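You operate a simulated robot arm through the tools that you are given. There is no shell and no other tool.

You run a simulated robot arm. Do the job below in one go: nothing can be reset, and whatever is moved stays where it is left.

JOB
Lay both pairs of socks on the radiator rack to dry; set the heating as the note says.
Fine: the radiator brush goes up on the sill first.

The check looks at the end state, three seconds after you hand in, the way a careful person would. Anything else that was tipped, shoved, dropped, spilled or broken makes it a failure.

ROBOT AND FRAMES
A 6-joint arm with a two-finger gripper, fixed in place. Base frame: the origin is on the floor under the middle of its stand, x ahead of it, y to its left, z up. Units: m, rad, N and s.
It reaches about 1.298 m from its shoulder. Its first joint turns from -2.601 to 2.601 rad. Payload 1.57 kg.
The TCP is the grasp point between the finger pads, 0.021 m short of the fingertips. In the tool frame z runs along the fingers and y along their closing line. The gripper opens to 0.07 m; its body begins 0.05 m behind the TCP.
Orientation is told as [roll, pitch, yaw] about the base's x, y, z axes, in that order, counted from this pose: with the fingers straight down and closing along the base's y, the tool's x points along the base's -x, its y along +y and its z along -z.

CONTROLS
- The arm moves only by the tool servo_tool. Its argument "steps" is a list of rows, each a list of 7 numbers: the shift along the tool's x, y, z in m, then the turn, a rotation vector about the tool's x, y, z in rad, then the opening, from 0 (shut) to 1 (fully open). In form: [[tx, ty, tz, rx, ry, rz, gripper], ...]. A call has 1 to 20 rows; each row shifts and turns the commanded pose from where the row before left it, along the tool's axes as they then stand. A row lasts 0.2 s, in which the tool goes at most 0.05 m and 0.15 rad; a call with a longer step from one row to the next is refused whole, and so is a gripper value outside its range. A pose out of reach is approached as far as the arm can. The call stops where the force on the tool passes 40 N (or 10 N more than at its start, if that is more) or the arm is blocked; 0.2 s more then pass. Each finger travels about 0.1037 m/s and halts on what it meets, pressing with about 30 N; the grip force reading is that of the motor and also rises with nothing between the fingers. The clock runs only during rows and for 0.2 s after the last one: add rows that do not move to give the fingers time. It gives the time, the measured TCP pose, the force on the tool (base axes), the opening and the grip force at its end, in the units of the frame above (readings bear some noise), with the torque about the TCP (base axes, N m) and any sound that the robot's microphone picked up, and new pictures: "show" is both (left out), scene, wrist or none.
- Cameras (640 x 400 px; columns grow to the right, rows downward): "scene" is fixed at [0.3984, -0.5005, 1.2095]; the picture's right is [0.34, -0.94, 0.00], its down [-0.35, -0.13, -0.93] and it looks along [0.87, 0.32, -0.37] (base axes); focal length 214 px, centre (320, 200). "wrist" rides on the gripper at [0.079, 0.004, -0.081] in the tool frame; the picture's right is [-0.05, 1.00, 0.00], its down [-0.67, -0.04, -0.74] and it looks along [-0.74, -0.04, 0.67] (tool axes); focal length 256 px, centre (320, 200). There is no depth. A picture from a camera that has moved, and an enlarged one, comes with that camera's place and axes in the base frame and with its lens.
- move_column(by): slides the trunk up (or, below 0, down) by that many m; the arm rides with it, the base frame stays. It gives what a move gives, with no picture.
- enlarge(camera, box): a new picture of the part [left, top, right, bottom] of that camera's present view, enlarged. No time passes.
- sign_off(): hands the job in; it is judged then, once.

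Nothing tells you positions but the pictures and the camera data. Unless the task says otherwise, let go and move clear before handing in.

The tools are called after ">>>" as name(argument=value, ...) on one line, values as JSON. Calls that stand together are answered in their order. servo_tool: Moves the arm, as the interface text tells. Its arguments: {"type":"object","properties":{"steps":{"type":"array"},"show":{"type":"string","enum":["both","scene","wrist","none"]}},"required":["steps"]} The other tools are called the same way: move_column (by) moves the trunk up or down; enlarge (camera, box) takes an enlarged picture of a part of a camera's view; sign_off () hands the job in.

At the start:

```text
time_s: 0.0
eef_pos: [0.6871, -0.2283, 1.2449]
tool_rot: [0.0, 0.001, -0.001]
contact_force: [-0.5, -0.7, -1.3]
ft_torque: [0.02, -0.01, 0.03]
gripper_width: 0.0698
grip_force: 0.0
trunk travel left (down, up): [-0.926, 0.044]
```

scene: 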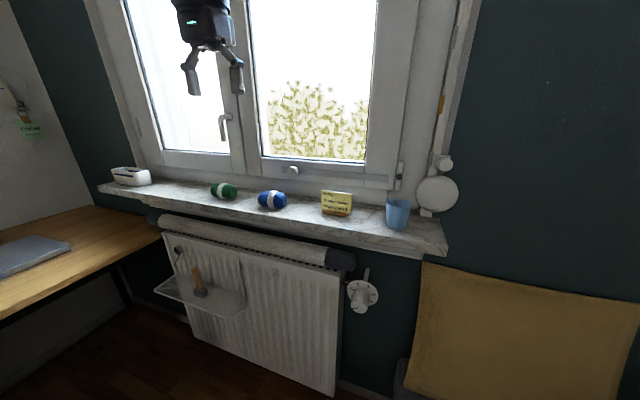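
wrist: 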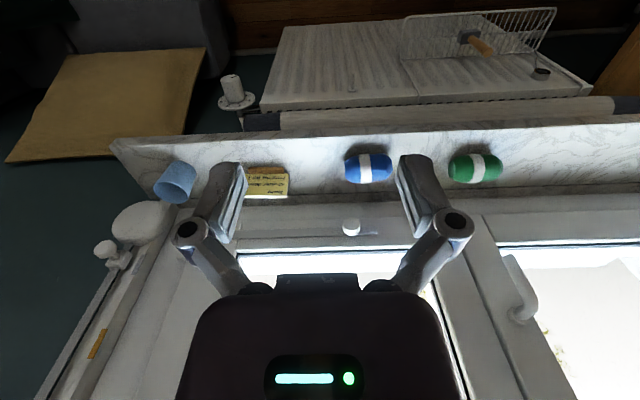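

I see a window sill with a green and a blue sock ball, a note card, a blue cup and a white basket; below it a radiator with a wire rack holding a brush, and a valve at its right. I'll enlarge the details before moving.

>>> enlarge(camera="scene", box=[300, 170, 420, 245])

>>> enlarge(camera="scene", box=[140, 220, 300, 320])

>>> enlarge(camera="scene", box=[320, 250, 400, 320])

>>> enlarge(camera="scene", box=[90, 150, 310, 230])

>>> enlarge(camera="scene", box=[0, 60, 60, 150])

>>> enlarge(camera="wrist", box=[380, 0, 580, 110])

>>> enlarge(camera="wrist", box=[130, 60, 310, 220])

```text
5.33 times, centred on (360, 208) of scene
camera zoom: at [0.3984, -0.5005, 1.2095], right [0.34, -0.94, 0.0], down [-0.35, -0.13, -0.93], along [0.87, 0.32, -0.37], focal length 1144 px, centre (107, 160)
```

zoom: 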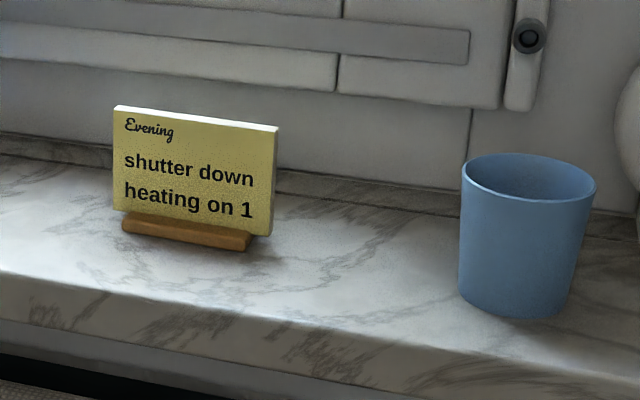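

```text
4.00 times, centred on (220, 270) of scene
camera zoom: at [0.3984, -0.5005, 1.2095], right [0.34, -0.94, 0.0], down [-0.35, -0.13, -0.93], along [0.87, 0.32, -0.37], focal length 858 px, centre (720, -80)
```

zoom: 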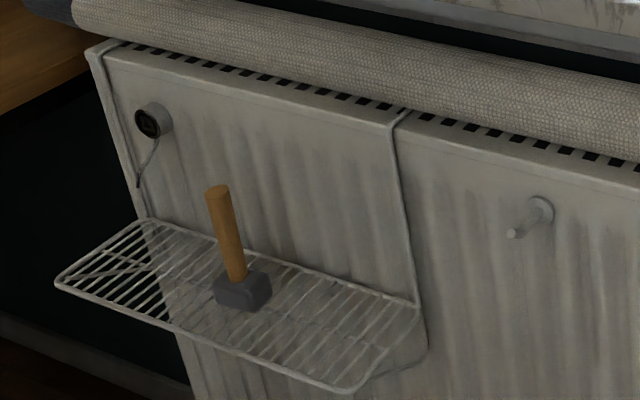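

```text
5.71 times, centred on (360, 285) of scene
camera zoom: at [0.3984, -0.5005, 1.2095], right [0.34, -0.94, 0.0], down [-0.35, -0.13, -0.93], along [0.87, 0.32, -0.37], focal length 1226 px, centre (91, -286)
```

zoom: 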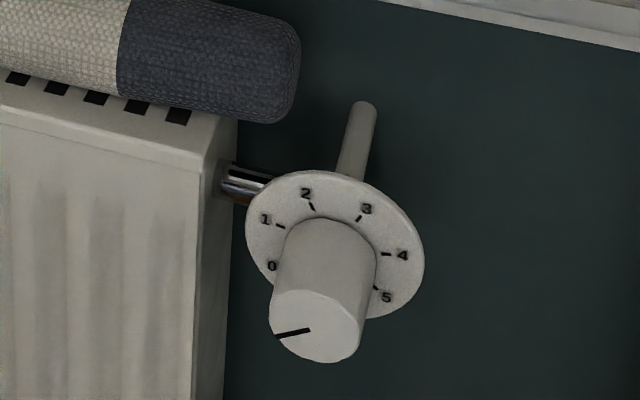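

```text
2.91 times, centred on (200, 190) of scene
camera zoom: at [0.3984, -0.5005, 1.2095], right [0.34, -0.94, 0.0], down [-0.35, -0.13, -0.93], along [0.87, 0.32, -0.37], focal length 624 px, centre (669, 229)
```

zoom: 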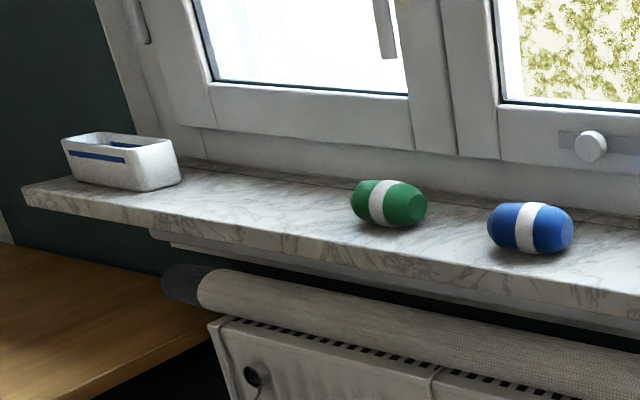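

```text
4.44 times, centred on (30, 105) of scene
camera zoom: at [0.3984, -0.5005, 1.2095], right [0.34, -0.94, 0.0], down [-0.35, -0.13, -0.93], along [0.87, 0.32, -0.37], focal length 953 px, centre (1609, 622)
```

zoom: 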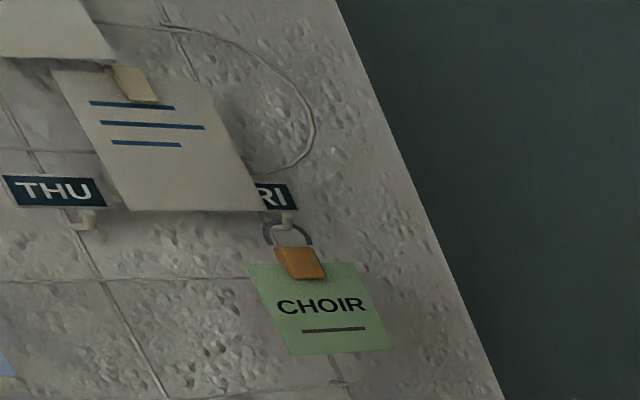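

```text
3.20 times, centred on (480, 55) of wrist
camera zoom: at [0.6061, -0.2243, 1.3264], right [0.05, 1.0, 0.0], down [0.67, -0.04, 0.74], along [0.74, -0.04, -0.67], focal length 819 px, centre (-192, 664)
```

zoom: 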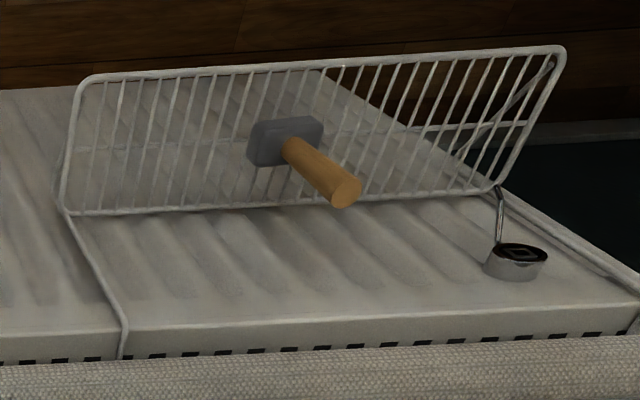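

```text
2.50 times, centred on (220, 140) of wrist
camera zoom: at [0.6061, -0.2243, 1.3264], right [0.05, 1.0, 0.0], down [0.67, -0.04, 0.74], along [0.74, -0.04, -0.67], focal length 640 px, centre (570, 350)
```

zoom: 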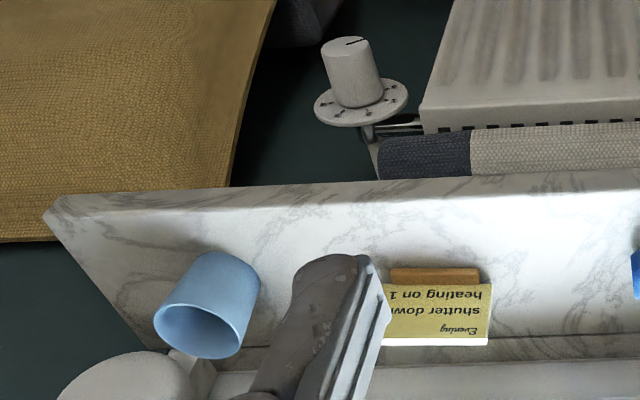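

The note reads "Evening: shutter down, heating on 1", and I'm only asked to do the heating part. From the two views I put the blue sock at about (0.92, -0.15, 0.967), the green one at (0.927, 0.044, 0.967), the brush on the rack near (0.86, 0.18) at z≈0.52–0.66, and the knob near (0.85, -0.45, 0.71). I'll lower the trunk to get a closer look at the rack.

>>> move_column(by=-0.3)

```text
time_s: 3.0
eef_pos: [0.6864, -0.2269, 0.9441]
tool_rot: [0.001, 0.0, 0.0]
contact_force: [-0.7, 0.1, -0.3]
ft_torque: [-0.01, 0.0, -0.03]
gripper_width: 0.0699
grip_force: 0.0
trunk travel left (down, up): [-0.626, 0.344]
```

The trunk is down 0.3 m with nothing touched. I'll slide left and back a little so the wrist camera sees the rack and brush.

>>> servo_tool(steps=[[0.02, 0.045, 0, 0, 0, 0, 1], [0.02, 0.045, 0, 0, 0, 0, 1], [0.02, 0.045, 0, 0, 0, 0, 1], [0.02, 0.045, 0, 0, 0, 0, 1], [0.02, 0.045, 0, 0, 0, 0, 1], [0, 0.045, 0, 0, 0, 0, 1], [0, 0.045, 0, 0, 0, 0, 1], [0, 0.045, 0, 0, 0, 0, 1], [0, 0.045, 0, 0, 0, 0, 1], [0, 0, 0, 0, 0, 0, 1]])

```text
time_s: 5.2
eef_pos: [0.588, 0.1776, 0.9456]
tool_rot: [0.001, -0.001, 0.0]
contact_force: [-0.4, 1.5, 0.8]
ft_torque: [0.0, -0.06, -0.01]
gripper_width: 0.07
grip_force: 0.0
trunk travel left (down, up): [-0.626, 0.344]
camera wrist: at [0.5081, 0.1825, 1.0264], right [0.05, 1.0, 0.0], down [0.67, -0.04, 0.74], along [0.74, -0.04, -0.67], focal length 256 px, centre (320, 200)
```

scene: 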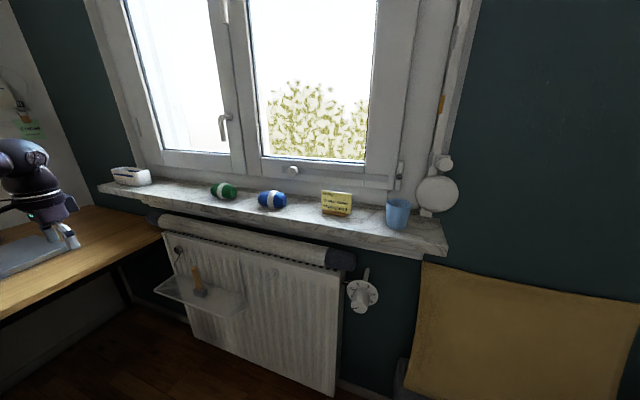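
wrist: 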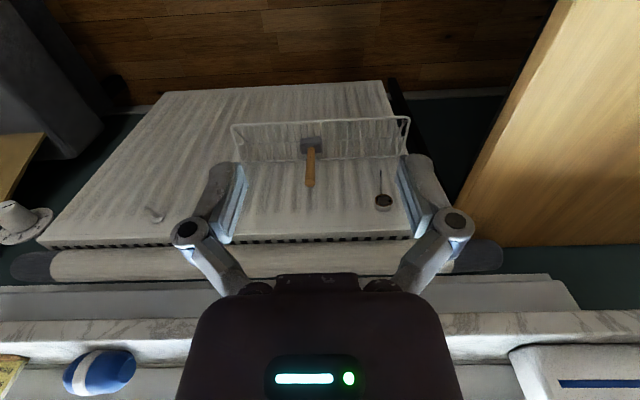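

Clear path so far; the desk edge is at y≈0.43. Let me enlarge the rack and brush from here.

>>> enlarge(camera="wrist", box=[220, 100, 430, 240])

>>> enlarge(camera="scene", box=[150, 230, 250, 320])

```text
2.86 times, centred on (325, 170) of wrist
camera zoom: at [0.5081, 0.1825, 1.0264], right [0.05, 1.0, 0.0], down [0.67, -0.04, 0.74], along [0.74, -0.04, -0.67], focal length 731 px, centre (306, 286)
```

zoom: 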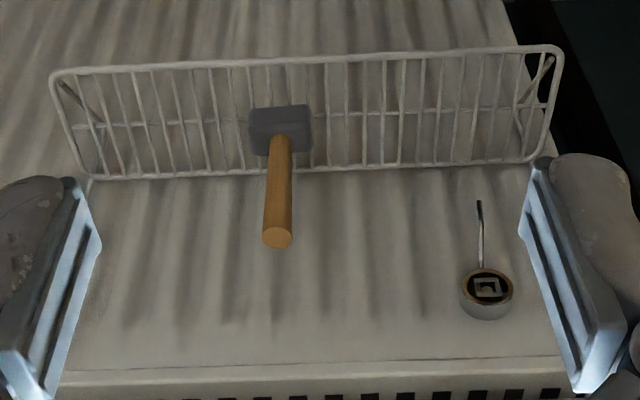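

```text
4.44 times, centred on (200, 275) of scene
camera zoom: at [0.3984, -0.5005, 1.2095], right [0.34, -0.94, 0.0], down [-0.35, -0.13, -0.93], along [0.87, 0.32, -0.37], focal length 953 px, centre (853, -133)
```

zoom: 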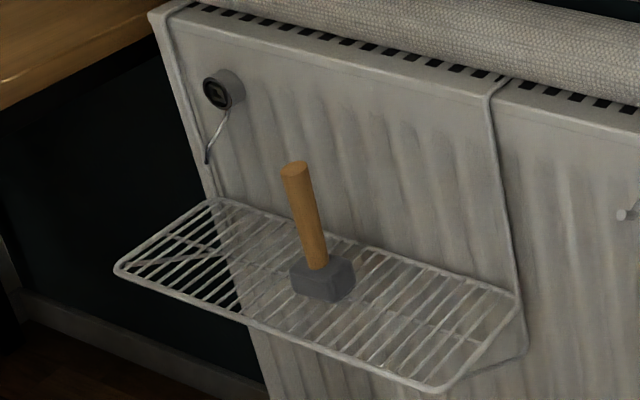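

The rack is at about x 0.79–0.883, y -0.015–0.35, z≈0.557. The brush handle stands vertically at (0.832, 0.147) from z≈0.587 to 0.691, and a bleed key at the left must not be touched. I'll pitch the tool near-horizontal here, in free space.

>>> servo_tool(steps=[[0, 0, 0, 0, -0.1454, 0, 1], [0, 0, 0, 0, -0.1454, 0, 1], [0, 0, 0, 0, -0.1454, 0, 1], [0, 0, 0, 0, -0.1454, 0, 1], [0, 0, 0, 0, -0.1454, 0, 1], [0, 0, 0, 0, -0.1454, 0, 1], [0, 0, 0, 0, -0.1454, 0, 1], [0, 0, 0, 0, -0.1454, 0, 1], [0, 0, 0, 0, -0.1454, 0, 1], [0, 0, 0, 0, 0, 0, 1]])

```text
time_s: 7.4
eef_pos: [0.6689, 0.2133, 1.0833]
tool_rot: [0.001, -1.309, -0.002]
contact_force: [-1.0, -0.3, -0.3]
ft_torque: [0.0, -0.02, 0.0]
gripper_width: 0.0699
grip_force: 0.0
out of reach, approached as far as the arm can: row 2, 3, 4, 5, 6, 7, 8, 9
trunk travel left (down, up): [-0.626, 0.344]
camera wrist: at [0.5692, 0.2175, 1.0275], right [0.01, 1.0, 0.05], down [-0.55, -0.04, 0.84], along [0.84, -0.04, 0.55], focal length 256 px, centre (320, 200)
```

scene: 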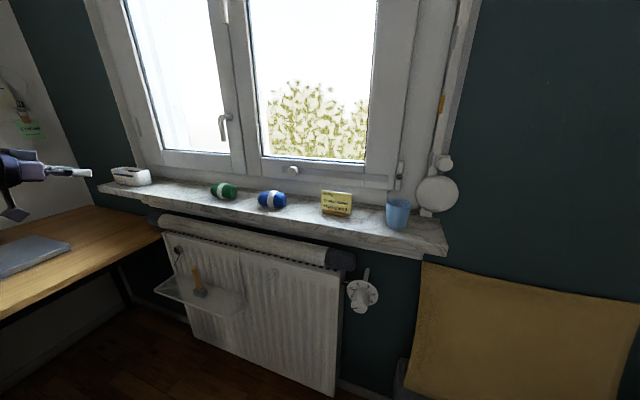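
wrist: 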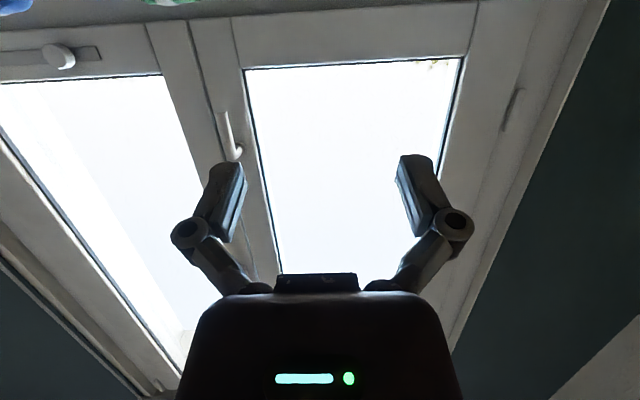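

The tool pitched, but that pose was too close in for the arm, so it drifted up and forward to (0.669, 0.213, 1.083) without contact. I'll check with a tiny move how the commanded pose stands.

>>> servo_tool(steps=[[0, 0, 0.005, 0, 0, 0, 1]], show="none")

```text
time_s: 7.8
eef_pos: [0.6741, 0.2143, 1.0827]
tool_rot: [0.001, -1.309, 0.001]
contact_force: [0.5, -0.4, 0.6]
ft_torque: [0.02, 0.0, 0.0]
gripper_width: 0.0696
grip_force: 0.0
trunk travel left (down, up): [-0.626, 0.344]
```

Commands restart from the achieved pose, good. I'll lower the trunk so the tool comes down to handle height in this reachable configuration, well in front of the rack.

>>> move_column(by=-0.2)

>>> servo_tool(steps=[[0, -0.03, 0, 0, 0, 0, 1], [0, -0.03, 0, 0, 0, 0, 1], [0, 0, 0, 0, 0, 0, 1]])

```text
time_s: 10.0
eef_pos: [0.6735, 0.2149, 0.8827]
tool_rot: [-0.001, -1.309, 0.001]
contact_force: [0.4, 0.4, -0.8]
ft_torque: [0.01, 0.0, -0.01]
gripper_width: 0.0702
grip_force: 0.1
trunk travel left (down, up): [-0.426, 0.544]
```

```text
time_s: 10.8
eef_pos: [0.692, 0.1584, 0.8823]
tool_rot: [-0.001, -1.305, 0.002]
contact_force: [-0.1, -0.8, -0.4]
ft_torque: [0.0, 0.04, 0.02]
gripper_width: 0.0701
grip_force: 0.0
out of reach, approached as far as the arm can: row 1, 2
trunk travel left (down, up): [-0.426, 0.544]
camera wrist: at [0.5912, 0.1635, 0.8272], right [0.01, 1.0, 0.05], down [-0.54, -0.04, 0.84], along [0.84, -0.04, 0.54], focal length 256 px, centre (320, 200)
```

scene: 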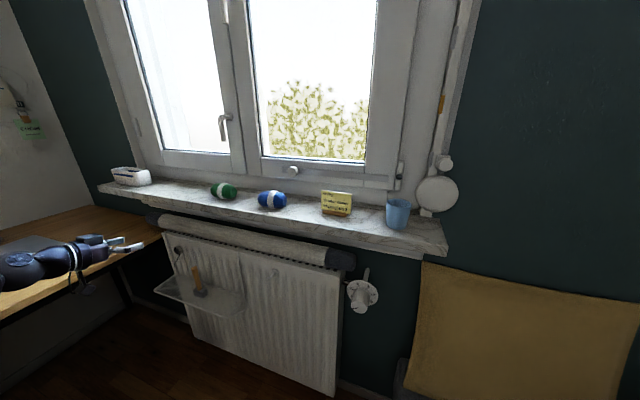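
wrist: 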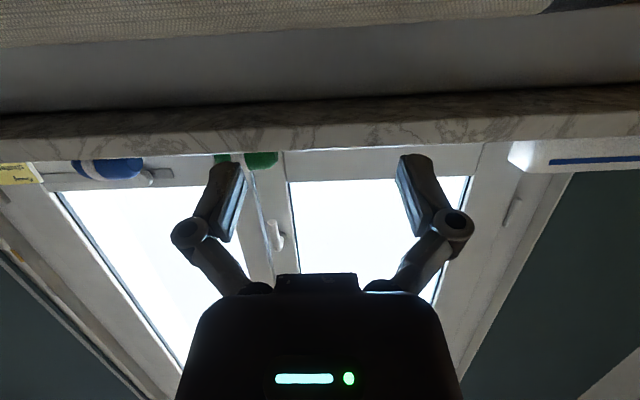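

There's an inner reach limit at about 0.71 m radius, which is fine because the brush is further out. Now I lower the trunk to put the TCP at z≈0.65, still 8 cm in front of the rack.

>>> move_column(by=-0.235)

>>> servo_tool(steps=[[-0.005, -0.006, 0.018, 0, 0, 0, 1], [-0.005, -0.006, 0.018, 0, 0, 0, 1], [0, 0, 0, 0, 0, 0, 1]])

```text
time_s: 13.2
eef_pos: [0.6913, 0.1606, 0.6475]
tool_rot: [0.001, -1.306, 0.001]
contact_force: [0.2, 0.2, -0.2]
ft_torque: [-0.03, 0.0, 0.02]
gripper_width: 0.0699
grip_force: 0.0
trunk travel left (down, up): [-0.191, 0.779]
```

```text
time_s: 14.0
eef_pos: [0.7294, 0.1487, 0.6471]
tool_rot: [-0.001, -1.305, 0.0]
contact_force: [-0.3, 0.3, -0.3]
ft_torque: [0.0, 0.03, 0.0]
gripper_width: 0.07
grip_force: 0.0
trunk travel left (down, up): [-0.191, 0.779]
camera wrist: at [0.6294, 0.1525, 0.5923], right [0.01, 1.0, 0.05], down [-0.54, -0.04, 0.84], along [0.84, -0.04, 0.54], focal length 256 px, centre (320, 200)
```

scene: 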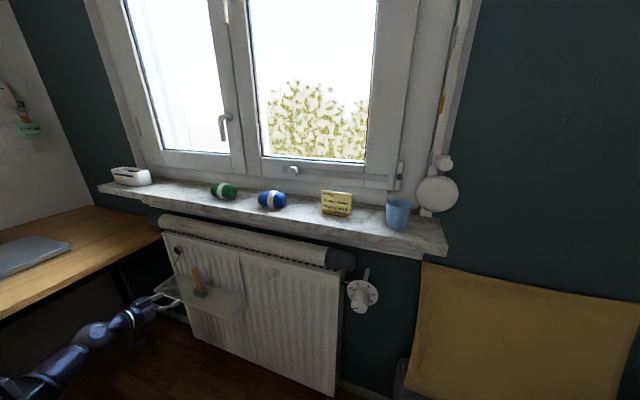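
wrist: 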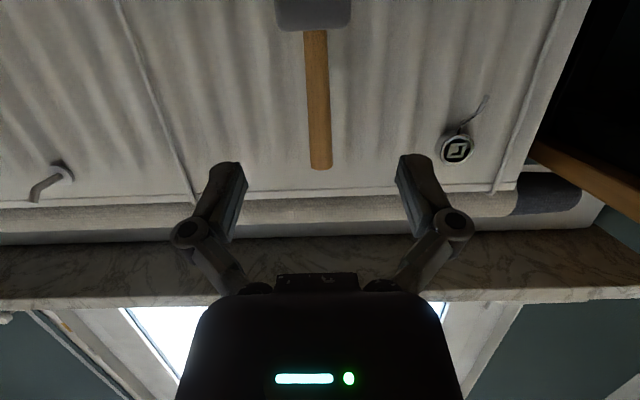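

The handle appears exactly where predicted, centred between the fingers. I'll drive forward 10 cm so the handle sits between the pads.

>>> servo_tool(steps=[[-0.0054, -0.0004, 0.0199, 0, 0, 0, 1], [-0.0054, -0.0004, 0.0199, 0, 0, 0, 1], [-0.0054, -0.0004, 0.0199, 0, 0, 0, 1], [-0.0054, -0.0004, 0.0199, 0, 0, 0, 1], [-0.0054, -0.0004, 0.0199, 0, 0, 0, 1], [0, 0, 0, 0, 0, 0, 1]])

```text
time_s: 15.4
eef_pos: [0.8311, 0.1459, 0.6482]
tool_rot: [-0.003, -1.308, 0.004]
contact_force: [0.4, 0.8, -1.4]
ft_torque: [0.0, -0.03, 0.05]
gripper_width: 0.0703
grip_force: 0.1
trunk travel left (down, up): [-0.191, 0.779]
camera wrist: at [0.7317, 0.1489, 0.5923], right [0.01, 1.0, 0.05], down [-0.55, -0.04, 0.84], along [0.84, -0.04, 0.54], focal length 256 px, centre (320, 200)
```

scene: 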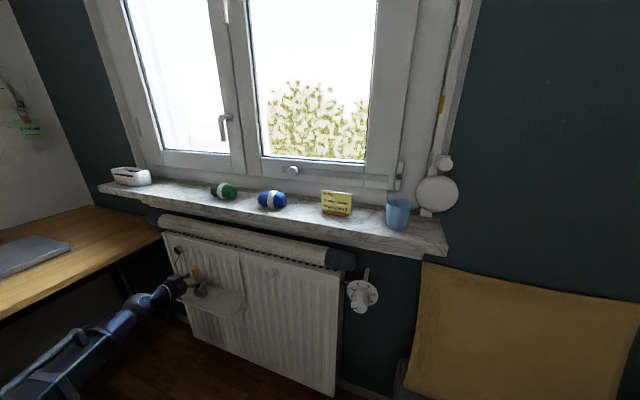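
wrist: 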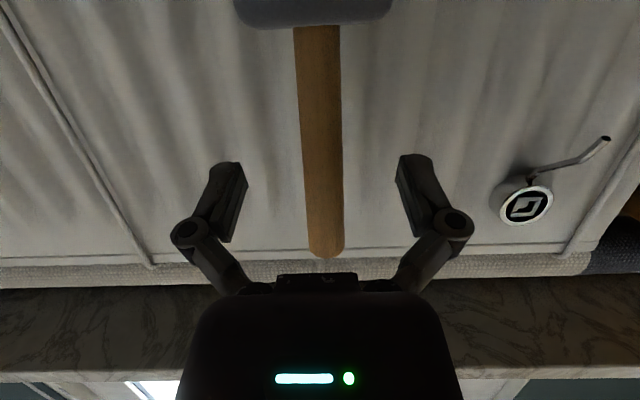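

The handle is centred between the fingers with free space all round. Closing the gripper.

>>> servo_tool(steps=[[0, 0, 0, 0, 0, 0, 0.6], [0, 0, 0, 0, 0, 0, 0.3], [0, 0, 0, 0, 0, 0, 0], [0, 0, 0, 0, 0, 0, 0], [0, 0, 0, 0, 0, 0, 0]], show="wrist")

```text
time_s: 16.6
eef_pos: [0.8302, 0.1448, 0.6465]
tool_rot: [0.001, -1.308, -0.001]
contact_force: [0.8, 1.0, 0.9]
ft_torque: [-0.01, -0.03, 0.01]
gripper_width: 0.0163
grip_force: 29.5
trunk travel left (down, up): [-0.191, 0.779]
camera wrist: at [0.7316, 0.1489, 0.5923], right [0.01, 1.0, 0.05], down [-0.55, -0.04, 0.84], along [0.84, -0.04, 0.54], focal length 256 px, centre (320, 200)
```

wrist: 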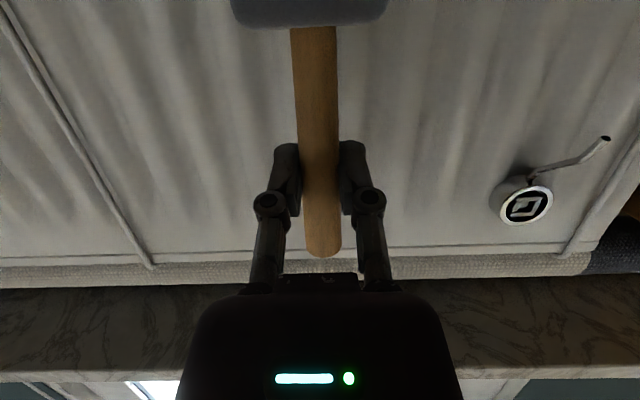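

The handle is held (0.016 m, 29.5 N). I'll lift it 8 cm straight up while still clear below the sill, then back out in -x.

>>> servo_tool(steps=[[-0.0097, 0, -0.0026, 0, 0, 0, 0], [-0.0193, 0, -0.0052, 0, 0, 0, 0], [-0.0193, 0, -0.0052, 0, 0, 0, 0], [-0.0193, 0, -0.0052, 0, 0, 0, 0], [-0.0097, 0, -0.0026, 0, 0, 0, 0], [0, 0, 0, 0, 0, 0, 0]])

```text
time_s: 18.0
eef_pos: [0.8306, 0.1447, 0.6478]
tool_rot: [0.002, -1.307, 0.002]
contact_force: [0.6, 0.5, 0.4]
ft_torque: [0.01, -0.01, 0.01]
gripper_width: 0.0162
grip_force: 29.8
out of reach, approached as far as the arm can: row 1, 2, 3, 4, 5
trunk travel left (down, up): [-0.191, 0.779]
camera wrist: at [0.7316, 0.1489, 0.5923], right [0.01, 1.0, 0.05], down [-0.55, -0.04, 0.84], along [0.84, -0.04, 0.54], focal length 256 px, centre (320, 200)
```

scene: 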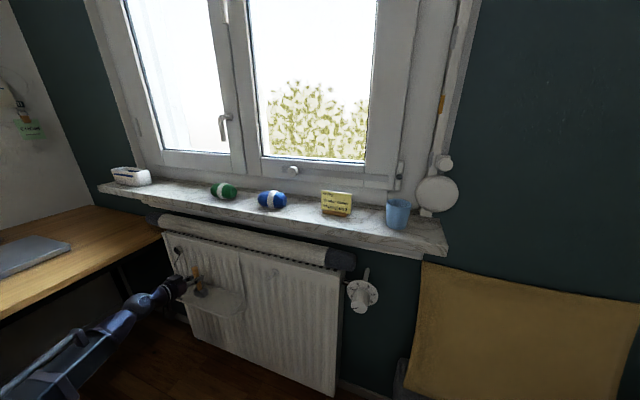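
wrist: 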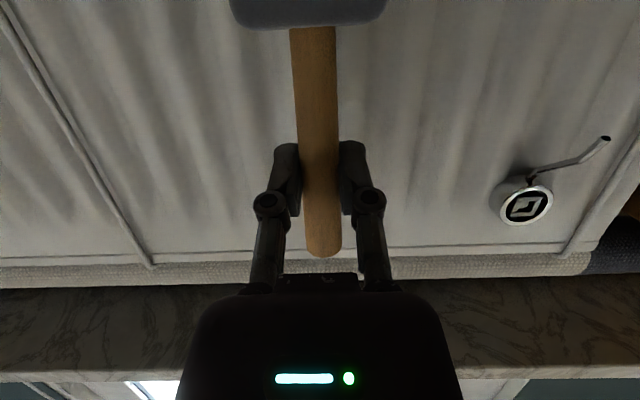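

The arm itself can't go up from this configuration (a joint limit), but the trunk can. I'll lift the brush with the column.

>>> move_column(by=0.08)

>>> servo_tool(steps=[[0, 0, 0, 0, 0, 0, 0]])

```text
time_s: 19.2
eef_pos: [0.8296, 0.1448, 0.727]
tool_rot: [-0.001, -1.308, 0.0]
contact_force: [0.2, 0.4, -0.9]
ft_torque: [0.0, 0.01, -0.02]
gripper_width: 0.0163
grip_force: 30.7
trunk travel left (down, up): [-0.271, 0.699]
```

```text
time_s: 19.6
eef_pos: [0.8306, 0.1453, 0.7273]
tool_rot: [0.001, -1.306, -0.001]
contact_force: [-0.6, -0.5, -1.3]
ft_torque: [-0.03, 0.0, -0.03]
gripper_width: 0.0159
grip_force: 30.2
trunk travel left (down, up): [-0.271, 0.699]
camera wrist: at [0.7316, 0.149, 0.6722], right [0.01, 1.0, 0.05], down [-0.55, -0.04, 0.84], along [0.84, -0.04, 0.54], focal length 256 px, centre (320, 200)
```

scene: 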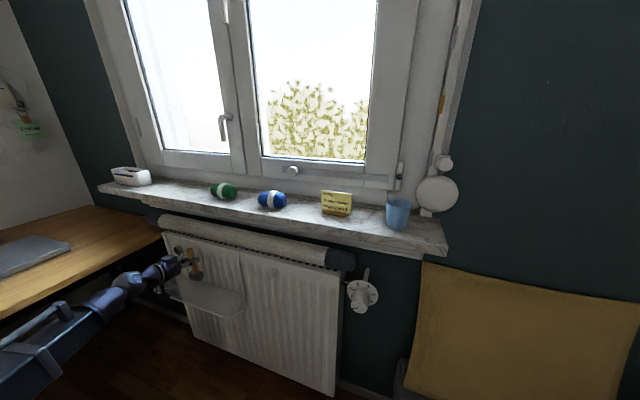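
wrist: 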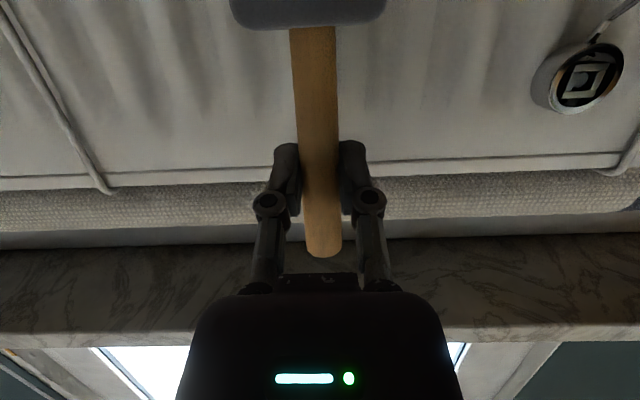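

The brush is off the rack cleanly. Backing out toward -x to x≈0.74.

>>> servo_tool(steps=[[0.0047, 0, -0.0174, 0, 0, 0, 0], [0.0047, 0, -0.0174, 0, 0, 0, 0], [0.0047, 0, -0.0174, 0, 0, 0, 0], [0.0047, 0, -0.0174, 0, 0, 0, 0], [0.0047, 0, -0.0174, 0, 0, 0, 0], [0, 0, 0, 0, 0, 0, 0]], show="scene")

```text
time_s: 21.0
eef_pos: [0.7419, 0.1445, 0.7279]
tool_rot: [0.0, -1.308, 0.001]
contact_force: [1.1, 0.2, 0.1]
ft_torque: [-0.03, -0.01, 0.01]
gripper_width: 0.0161
grip_force: 29.9
trunk travel left (down, up): [-0.271, 0.699]
```

scene: 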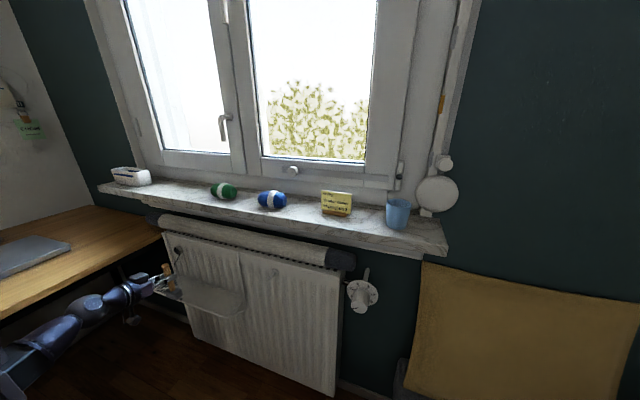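

Clear of sill and rack. Now raising the trunk so the brush base is above the sill.

>>> move_column(by=0.355)

>>> servo_tool(steps=[[0, 0, 0, 0, 0, 0, 0]])

```text
time_s: 24.5
eef_pos: [0.741, 0.1444, 1.0829]
tool_rot: [-0.001, -1.309, -0.002]
contact_force: [-0.2, -0.3, 0.9]
ft_torque: [0.0, 0.03, 0.01]
gripper_width: 0.0162
grip_force: 30.1
trunk travel left (down, up): [-0.626, 0.344]
```

```text
time_s: 24.9
eef_pos: [0.7417, 0.1437, 1.0821]
tool_rot: [-0.002, -1.308, 0.0]
contact_force: [-0.3, 0.3, 0.2]
ft_torque: [-0.01, -0.01, 0.0]
gripper_width: 0.0161
grip_force: 30.0
trunk travel left (down, up): [-0.626, 0.344]
camera wrist: at [0.6425, 0.1482, 1.0273], right [0.01, 1.0, 0.05], down [-0.55, -0.04, 0.84], along [0.84, -0.04, 0.54], focal length 256 px, centre (320, 200)
```

scene: 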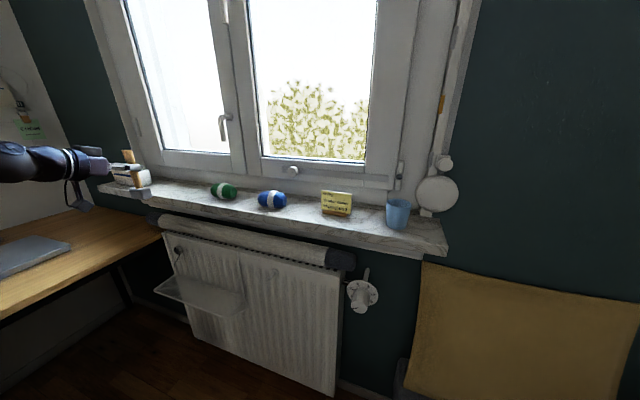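
wrist: 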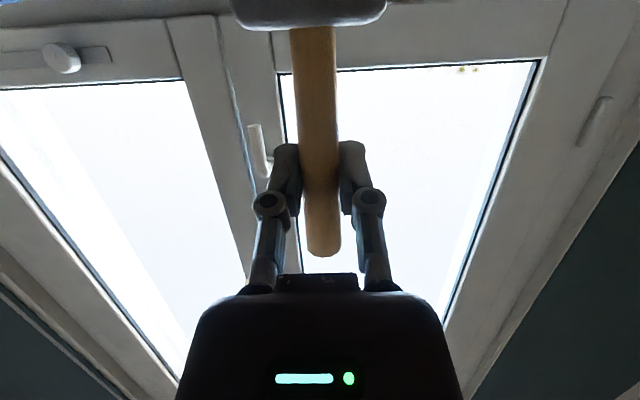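

The rack is now empty and the brush is above sill height. I'll move it forward over the free stretch of sill between the green sock and the basket, at y≈0.23.

>>> servo_tool(steps=[[-0.0079, 0.0145, 0.029, 0, 0, 0, 0], [-0.0079, 0.0145, 0.029, 0, 0, 0, 0], [-0.0079, 0.0145, 0.029, 0, 0, 0, 0], [-0.0079, 0.0145, 0.029, 0, 0, 0, 0], [-0.0079, 0.0145, 0.029, 0, 0, 0, 0], [-0.0079, 0.0145, 0.029, 0, 0, 0, 0], [0, 0, 0, 0, 0, 0, 0]])

>>> enlarge(camera="scene", box=[90, 130, 250, 230])

```text
time_s: 26.5
eef_pos: [0.9232, 0.2309, 1.0819]
tool_rot: [0.001, -1.306, 0.0]
contact_force: [-1.2, 0.0, -0.6]
ft_torque: [-0.03, 0.03, -0.02]
gripper_width: 0.0159
grip_force: 29.2
trunk travel left (down, up): [-0.626, 0.344]
camera wrist: at [0.8232, 0.2358, 1.0273], right [0.01, 1.0, 0.05], down [-0.54, -0.04, 0.84], along [0.84, -0.04, 0.54], focal length 256 px, centre (320, 200)
```

scene: 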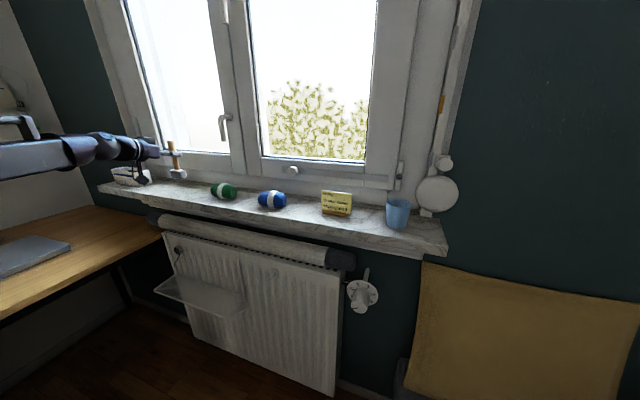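
wrist: 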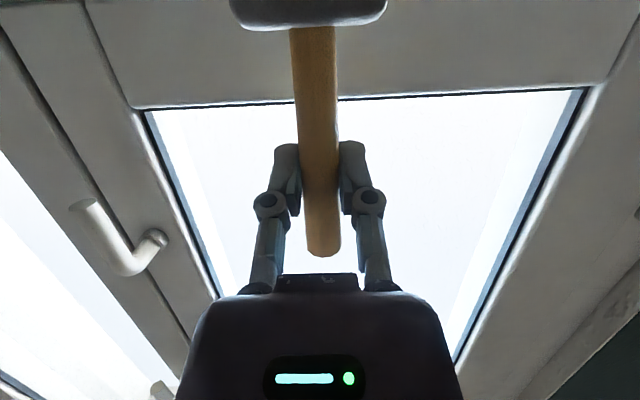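

```text
4.00 times, centred on (170, 180) of scene
camera zoom: at [0.3984, -0.5005, 1.2095], right [0.34, -0.94, 0.0], down [-0.35, -0.13, -0.93], along [0.87, 0.32, -0.37], focal length 858 px, centre (920, 280)
```

zoom: 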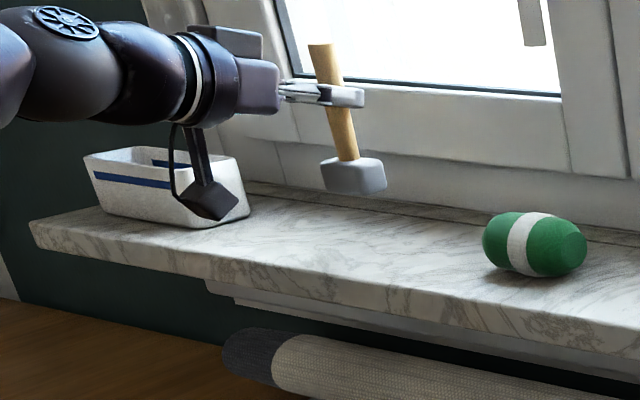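

The brush hangs vertically over the free stretch, sill top at z≈0.94 and brush base about 0.09 below the TCP. The camera bracket hangs under the gripper, so I'll pull back slightly to x≈0.905 to keep it clear of the sill edge, then lower 4 cm.

>>> servo_tool(steps=[[0.0047, 0, -0.0174, 0, 0, 0, 0], [0.00965, 0, 0.0026, 0, 0, 0, 0], [0.00965, 0, 0.0026, 0, 0, 0, 0], [0.00965, 0, 0.0026, 0, 0, 0, 0], [0.00965, 0, 0.0026, 0, 0, 0, 0], [0, 0, 0, 0, 0, 0, 0]])

>>> enlarge(camera="scene", box=[90, 130, 250, 230])

```text
time_s: 27.9
eef_pos: [0.905, 0.2316, 1.0824]
tool_rot: [0.001, -1.307, -0.001]
contact_force: [0.3, 0.3, -1.0]
ft_torque: [0.01, -0.05, 0.05]
gripper_width: 0.0161
grip_force: 30.0
out of reach, approached as far as the arm can: row 2, 3, 4, 5
trunk travel left (down, up): [-0.626, 0.344]
camera wrist: at [0.8056, 0.2358, 1.0273], right [0.01, 1.0, 0.05], down [-0.55, -0.04, 0.84], along [0.84, -0.04, 0.54], focal length 256 px, centre (320, 200)
```

scene: 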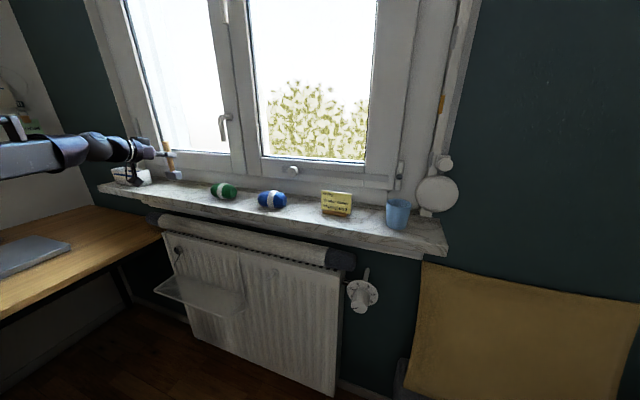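
wrist: 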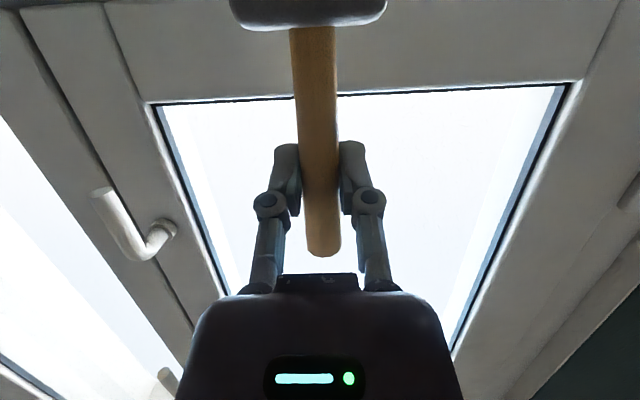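

```text
4.00 times, centred on (170, 180) of scene
camera zoom: at [0.3984, -0.5005, 1.2095], right [0.34, -0.94, 0.0], down [-0.35, -0.13, -0.93], along [0.87, 0.32, -0.37], focal length 858 px, centre (920, 280)
```

zoom: 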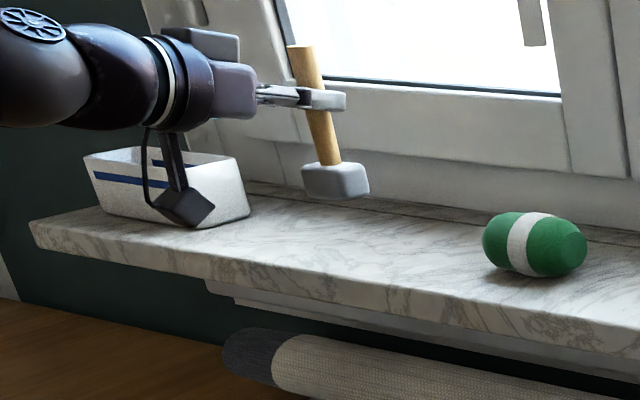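

The arm can't change height by itself (its links move horizontally; only the trunk and pitch change z), so I'll lower with the column: 4 cm first.

>>> move_column(by=-0.04)

>>> enlarge(camera="scene", box=[90, 130, 250, 230])

```text
time_s: 28.7
eef_pos: [0.9051, 0.2318, 1.0427]
tool_rot: [-0.001, -1.309, 0.0]
contact_force: [0.2, -0.7, 0.0]
ft_torque: [0.01, 0.03, 0.0]
gripper_width: 0.0162
grip_force: 30.2
trunk travel left (down, up): [-0.586, 0.384]
```

```text
4.00 times, centred on (170, 180) of scene
camera zoom: at [0.3984, -0.5005, 1.2095], right [0.34, -0.94, 0.0], down [-0.35, -0.13, -0.93], along [0.87, 0.32, -0.37], focal length 858 px, centre (920, 280)
```

zoom: 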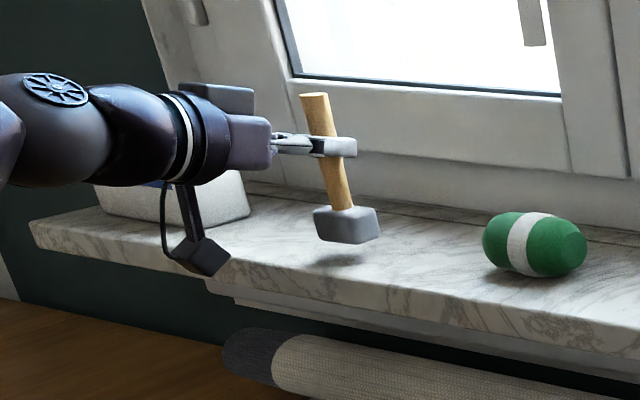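

The shadow shows about 1–1.5 cm left to the sill. I'll lower in small steps and watch the force.

>>> move_column(by=-0.008)

>>> enlarge(camera="scene", box=[150, 160, 230, 210])

```text
time_s: 29.3
eef_pos: [0.906, 0.2314, 1.0351]
tool_rot: [0.0, -1.308, 0.001]
contact_force: [-0.2, 0.2, -0.8]
ft_torque: [-0.02, -0.01, -0.01]
gripper_width: 0.0161
grip_force: 29.8
trunk travel left (down, up): [-0.578, 0.392]
```

```text
8.00 times, centred on (190, 185) of scene
camera zoom: at [0.3984, -0.5005, 1.2095], right [0.34, -0.94, 0.0], down [-0.35, -0.13, -0.93], along [0.87, 0.32, -0.37], focal length 1716 px, centre (1360, 320)
```

zoom: 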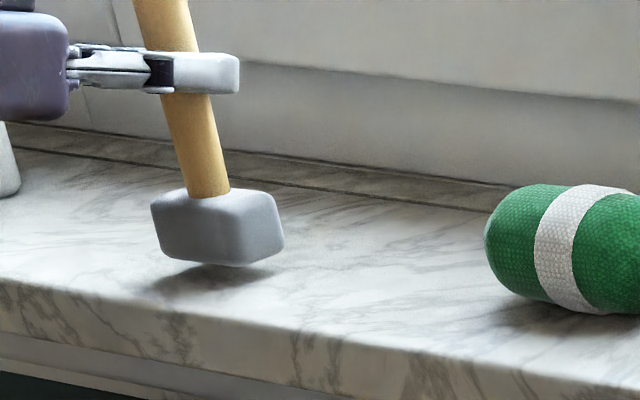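

Still a few millimetres of gap, and the sill edge seems to be at x≈0.865, so I'll shift the brush 2.5 cm further in before setting it down.

>>> servo_tool(steps=[[-0.0022, 0, 0.0081, 0, 0, 0, 0], [-0.0022, 0, 0.0081, 0, 0, 0, 0], [-0.0022, 0, 0.0081, 0, 0, 0, 0], [0, 0, 0, 0, 0, 0, 0]], show="none")

>>> move_column(by=-0.003)

>>> enlarge(camera="scene", box=[150, 160, 230, 210])

```text
time_s: 30.3
eef_pos: [0.929, 0.2313, 1.0344]
tool_rot: [-0.002, -1.307, 0.002]
contact_force: [0.1, 0.0, -0.7]
ft_torque: [0.0, -0.01, 0.02]
gripper_width: 0.0159
grip_force: 29.7
trunk travel left (down, up): [-0.578, 0.392]
```

```text
time_s: 30.8
eef_pos: [0.9306, 0.2315, 1.0316]
tool_rot: [-0.003, -1.305, -0.001]
contact_force: [-0.5, 0.1, 0.0]
ft_torque: [-0.03, -0.03, -0.02]
gripper_width: 0.0162
grip_force: 29.5
trunk travel left (down, up): [-0.575, 0.395]
```

```text
8.00 times, centred on (190, 185) of scene
camera zoom: at [0.3984, -0.5005, 1.2095], right [0.34, -0.94, 0.0], down [-0.35, -0.13, -0.93], along [0.87, 0.32, -0.37], focal length 1716 px, centre (1360, 320)
```

zoom: 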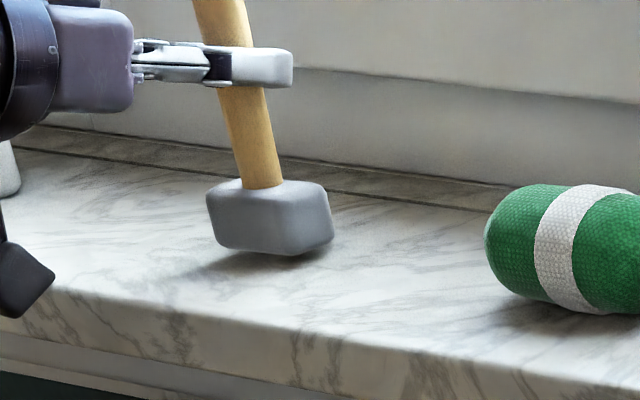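

Nearly touching; I'll lower in 3 mm steps until the force shows contact.

>>> move_column(by=-0.003)

>>> enlarge(camera="scene", box=[150, 160, 230, 210])

```text
time_s: 31.3
eef_pos: [0.9303, 0.2327, 1.0284]
tool_rot: [-0.001, -1.305, 0.0]
contact_force: [0.4, 0.3, -0.2]
ft_torque: [0.01, 0.01, 0.0]
gripper_width: 0.0162
grip_force: 30.2
trunk travel left (down, up): [-0.572, 0.398]
```

```text
8.00 times, centred on (190, 185) of scene
camera zoom: at [0.3984, -0.5005, 1.2095], right [0.34, -0.94, 0.0], down [-0.35, -0.13, -0.93], along [0.87, 0.32, -0.37], focal length 1716 px, centre (1360, 320)
```

zoom: 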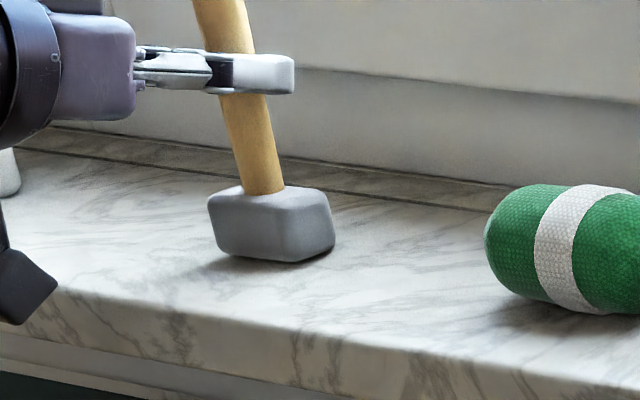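

>>> move_column(by=-0.003)

>>> enlarge(camera="scene", box=[150, 160, 230, 210])

```text
time_s: 31.8
eef_pos: [0.9287, 0.2314, 1.0274]
tool_rot: [0.0, -1.309, 0.004]
contact_force: [5.8, 0.1, 18.2]
ft_torque: [0.0, -0.5, 0.01]
gripper_width: 0.0162
grip_force: 30.2
trunk travel left (down, up): [-0.569, 0.401]
```

```text
8.00 times, centred on (190, 185) of scene
camera zoom: at [0.3984, -0.5005, 1.2095], right [0.34, -0.94, 0.0], down [-0.35, -0.13, -0.93], along [0.87, 0.32, -0.37], focal length 1716 px, centre (1360, 320)
```

zoom: 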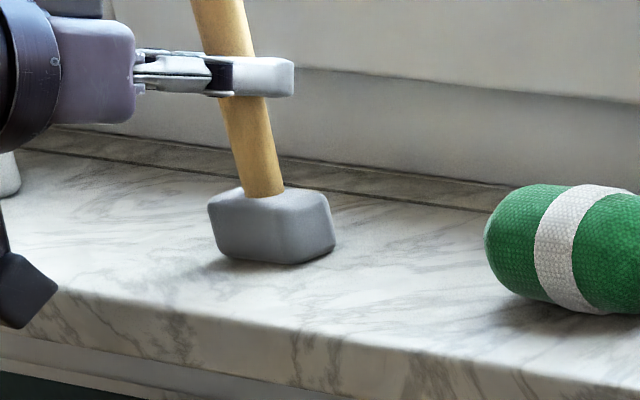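

Contact: 18 N upward. I'll relieve the press slightly, then open the gripper.

>>> move_column(by=0.0015)

>>> servo_tool(steps=[[0, 0, 0, 0, 0, 0, 0.25], [0, 0, 0, 0, 0, 0, 0.35], [0, 0, 0, 0, 0, 0, 0.6], [0, 0, 0, 0, 0, 0, 1], [0, 0, 0, 0, 0, 0, 1], [0, 0, 0, 0, 0, 0, 1]])

>>> enlarge(camera="scene", box=[150, 145, 230, 205])

```text
time_s: 32.3
eef_pos: [0.9291, 0.2318, 1.0269]
tool_rot: [0.0, -1.305, -0.002]
contact_force: [2.3, 0.8, 8.2]
ft_torque: [0.0, -0.24, 0.02]
gripper_width: 0.0162
grip_force: 30.0
trunk travel left (down, up): [-0.571, 0.399]
```

```text
time_s: 33.7
eef_pos: [0.9304, 0.2313, 1.0268]
tool_rot: [-0.001, -1.305, -0.001]
contact_force: [-0.5, 0.0, 0.1]
ft_torque: [0.01, 0.0, -0.03]
gripper_width: 0.0701
grip_force: 0.1
trunk travel left (down, up): [-0.571, 0.399]
camera wrist: at [0.8308, 0.2352, 0.9717], right [0.01, 1.0, 0.05], down [-0.54, -0.04, 0.84], along [0.84, -0.04, 0.54], focal length 256 px, centre (320, 200)
```

scene: 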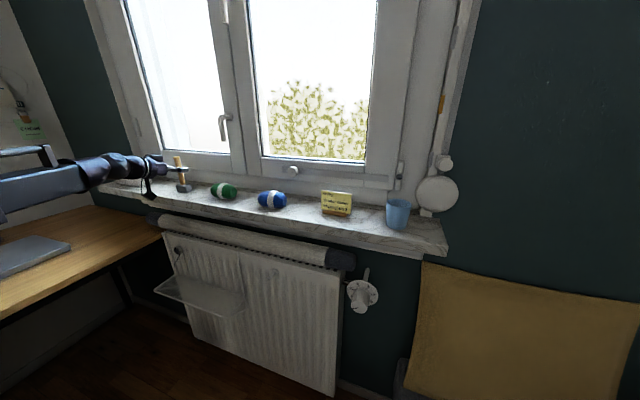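
wrist: 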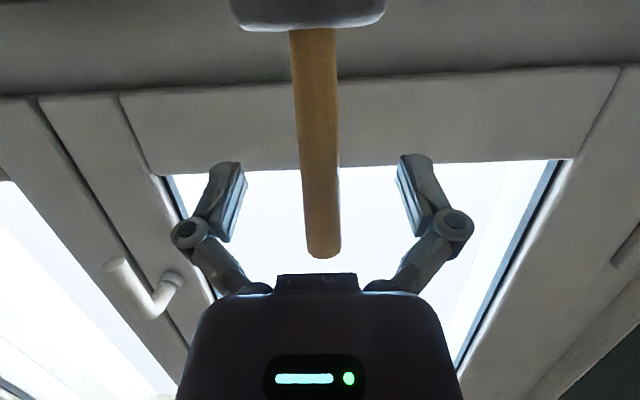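

```text
6.67 times, centred on (190, 175) of scene
camera zoom: at [0.3984, -0.5005, 1.2095], right [0.34, -0.94, 0.0], down [-0.35, -0.13, -0.93], along [0.87, 0.32, -0.37], focal length 1430 px, centre (1187, 367)
```

zoom: 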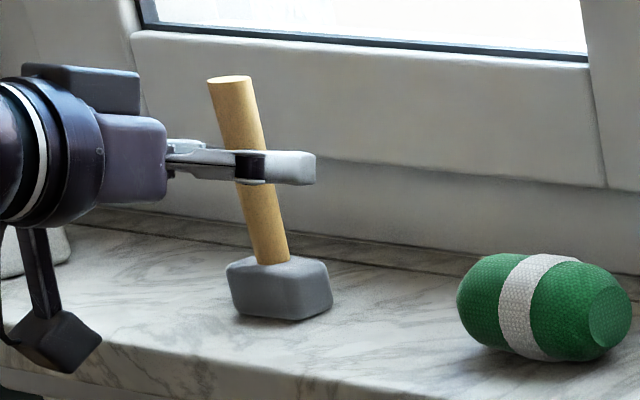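

The brush stands on the sill on its own. Retreating straight back from it.

>>> servo_tool(steps=[[0.0053, 0, -0.0193, 0, 0, 0, 1], [0.0053, 0, -0.0193, 0, 0, 0, 1], [0.0105, 0, -0.0386, 0, 0, 0, 1], [0.0105, 0, -0.0386, 0, 0, 0, 1], [0.0105, 0, -0.0386, 0, 0, 0, 1], [0, 0, 0, 0, 0, 0, 1]])

>>> move_column(by=0.2)

```text
time_s: 35.1
eef_pos: [0.7698, 0.2317, 1.0264]
tool_rot: [0.001, -1.303, 0.001]
contact_force: [0.6, -1.0, -0.7]
ft_torque: [-0.03, -0.01, -0.02]
gripper_width: 0.07
grip_force: 0.0
trunk travel left (down, up): [-0.571, 0.399]
camera wrist: at [0.6697, 0.2359, 0.9716], right [0.01, 1.0, 0.05], down [-0.54, -0.04, 0.84], along [0.84, -0.04, 0.54], focal length 256 px, centre (320, 200)
```

scene: 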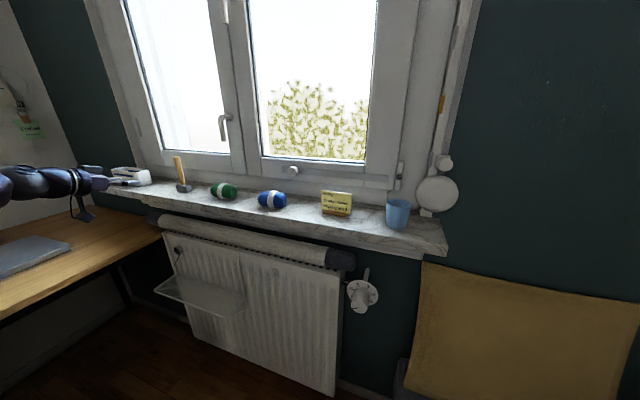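
wrist: 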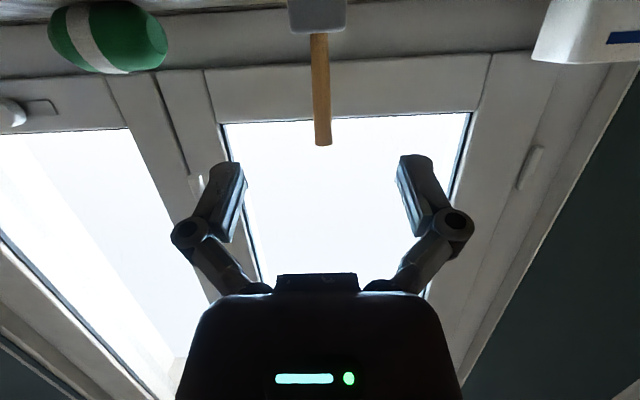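

```text
time_s: 37.3
eef_pos: [0.7691, 0.2328, 1.2265]
tool_rot: [-0.001, -1.305, 0.0]
contact_force: [0.8, 0.1, -0.5]
ft_torque: [-0.03, 0.02, -0.03]
gripper_width: 0.07
grip_force: 0.0
trunk travel left (down, up): [-0.771, 0.199]
```

Brush done. Now I un-pitch the tool to straight down around its wrist pivot (about 0.185 m behind the TCP), staying well back from the sill.

>>> servo_tool(steps=[[0.0267, 0, -0.002, 0, 0.145, 0, 1], [0.0267, 0, -0.002, 0, 0.145, 0, 1], [0.0267, 0, -0.002, 0, 0.145, 0, 1], [0.0267, 0, -0.002, 0, 0.145, 0, 1], [0.0267, 0, -0.002, 0, 0.145, 0, 1], [0.0267, 0, -0.002, 0, 0.145, 0, 1], [0.0267, 0, -0.002, 0, 0.145, 0, 1], [0.0267, 0, -0.002, 0, 0.145, 0, 1], [0.0267, 0, -0.002, 0, 0.145, 0, 1], [0, 0, 0, 0, 0, 0, 1]])

```text
time_s: 39.5
eef_pos: [0.5914, 0.2331, 1.0888]
tool_rot: [-0.001, 0.004, 0.001]
contact_force: [0.0, -1.0, -0.1]
ft_torque: [0.0, 0.0, 0.03]
gripper_width: 0.0702
grip_force: 0.1
trunk travel left (down, up): [-0.771, 0.199]
camera wrist: at [0.5116, 0.2359, 1.1712], right [0.05, 1.0, 0.0], down [0.67, -0.04, 0.74], along [0.74, -0.04, -0.67], focal length 256 px, centre (320, 200)
```

scene: 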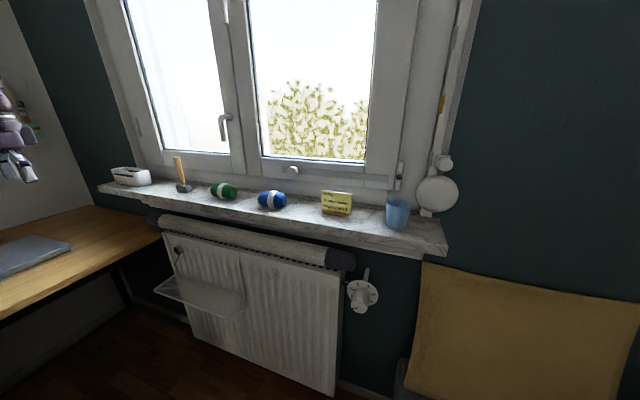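
wrist: 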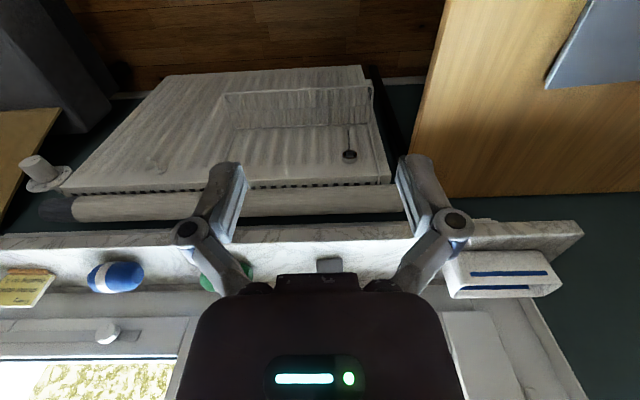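

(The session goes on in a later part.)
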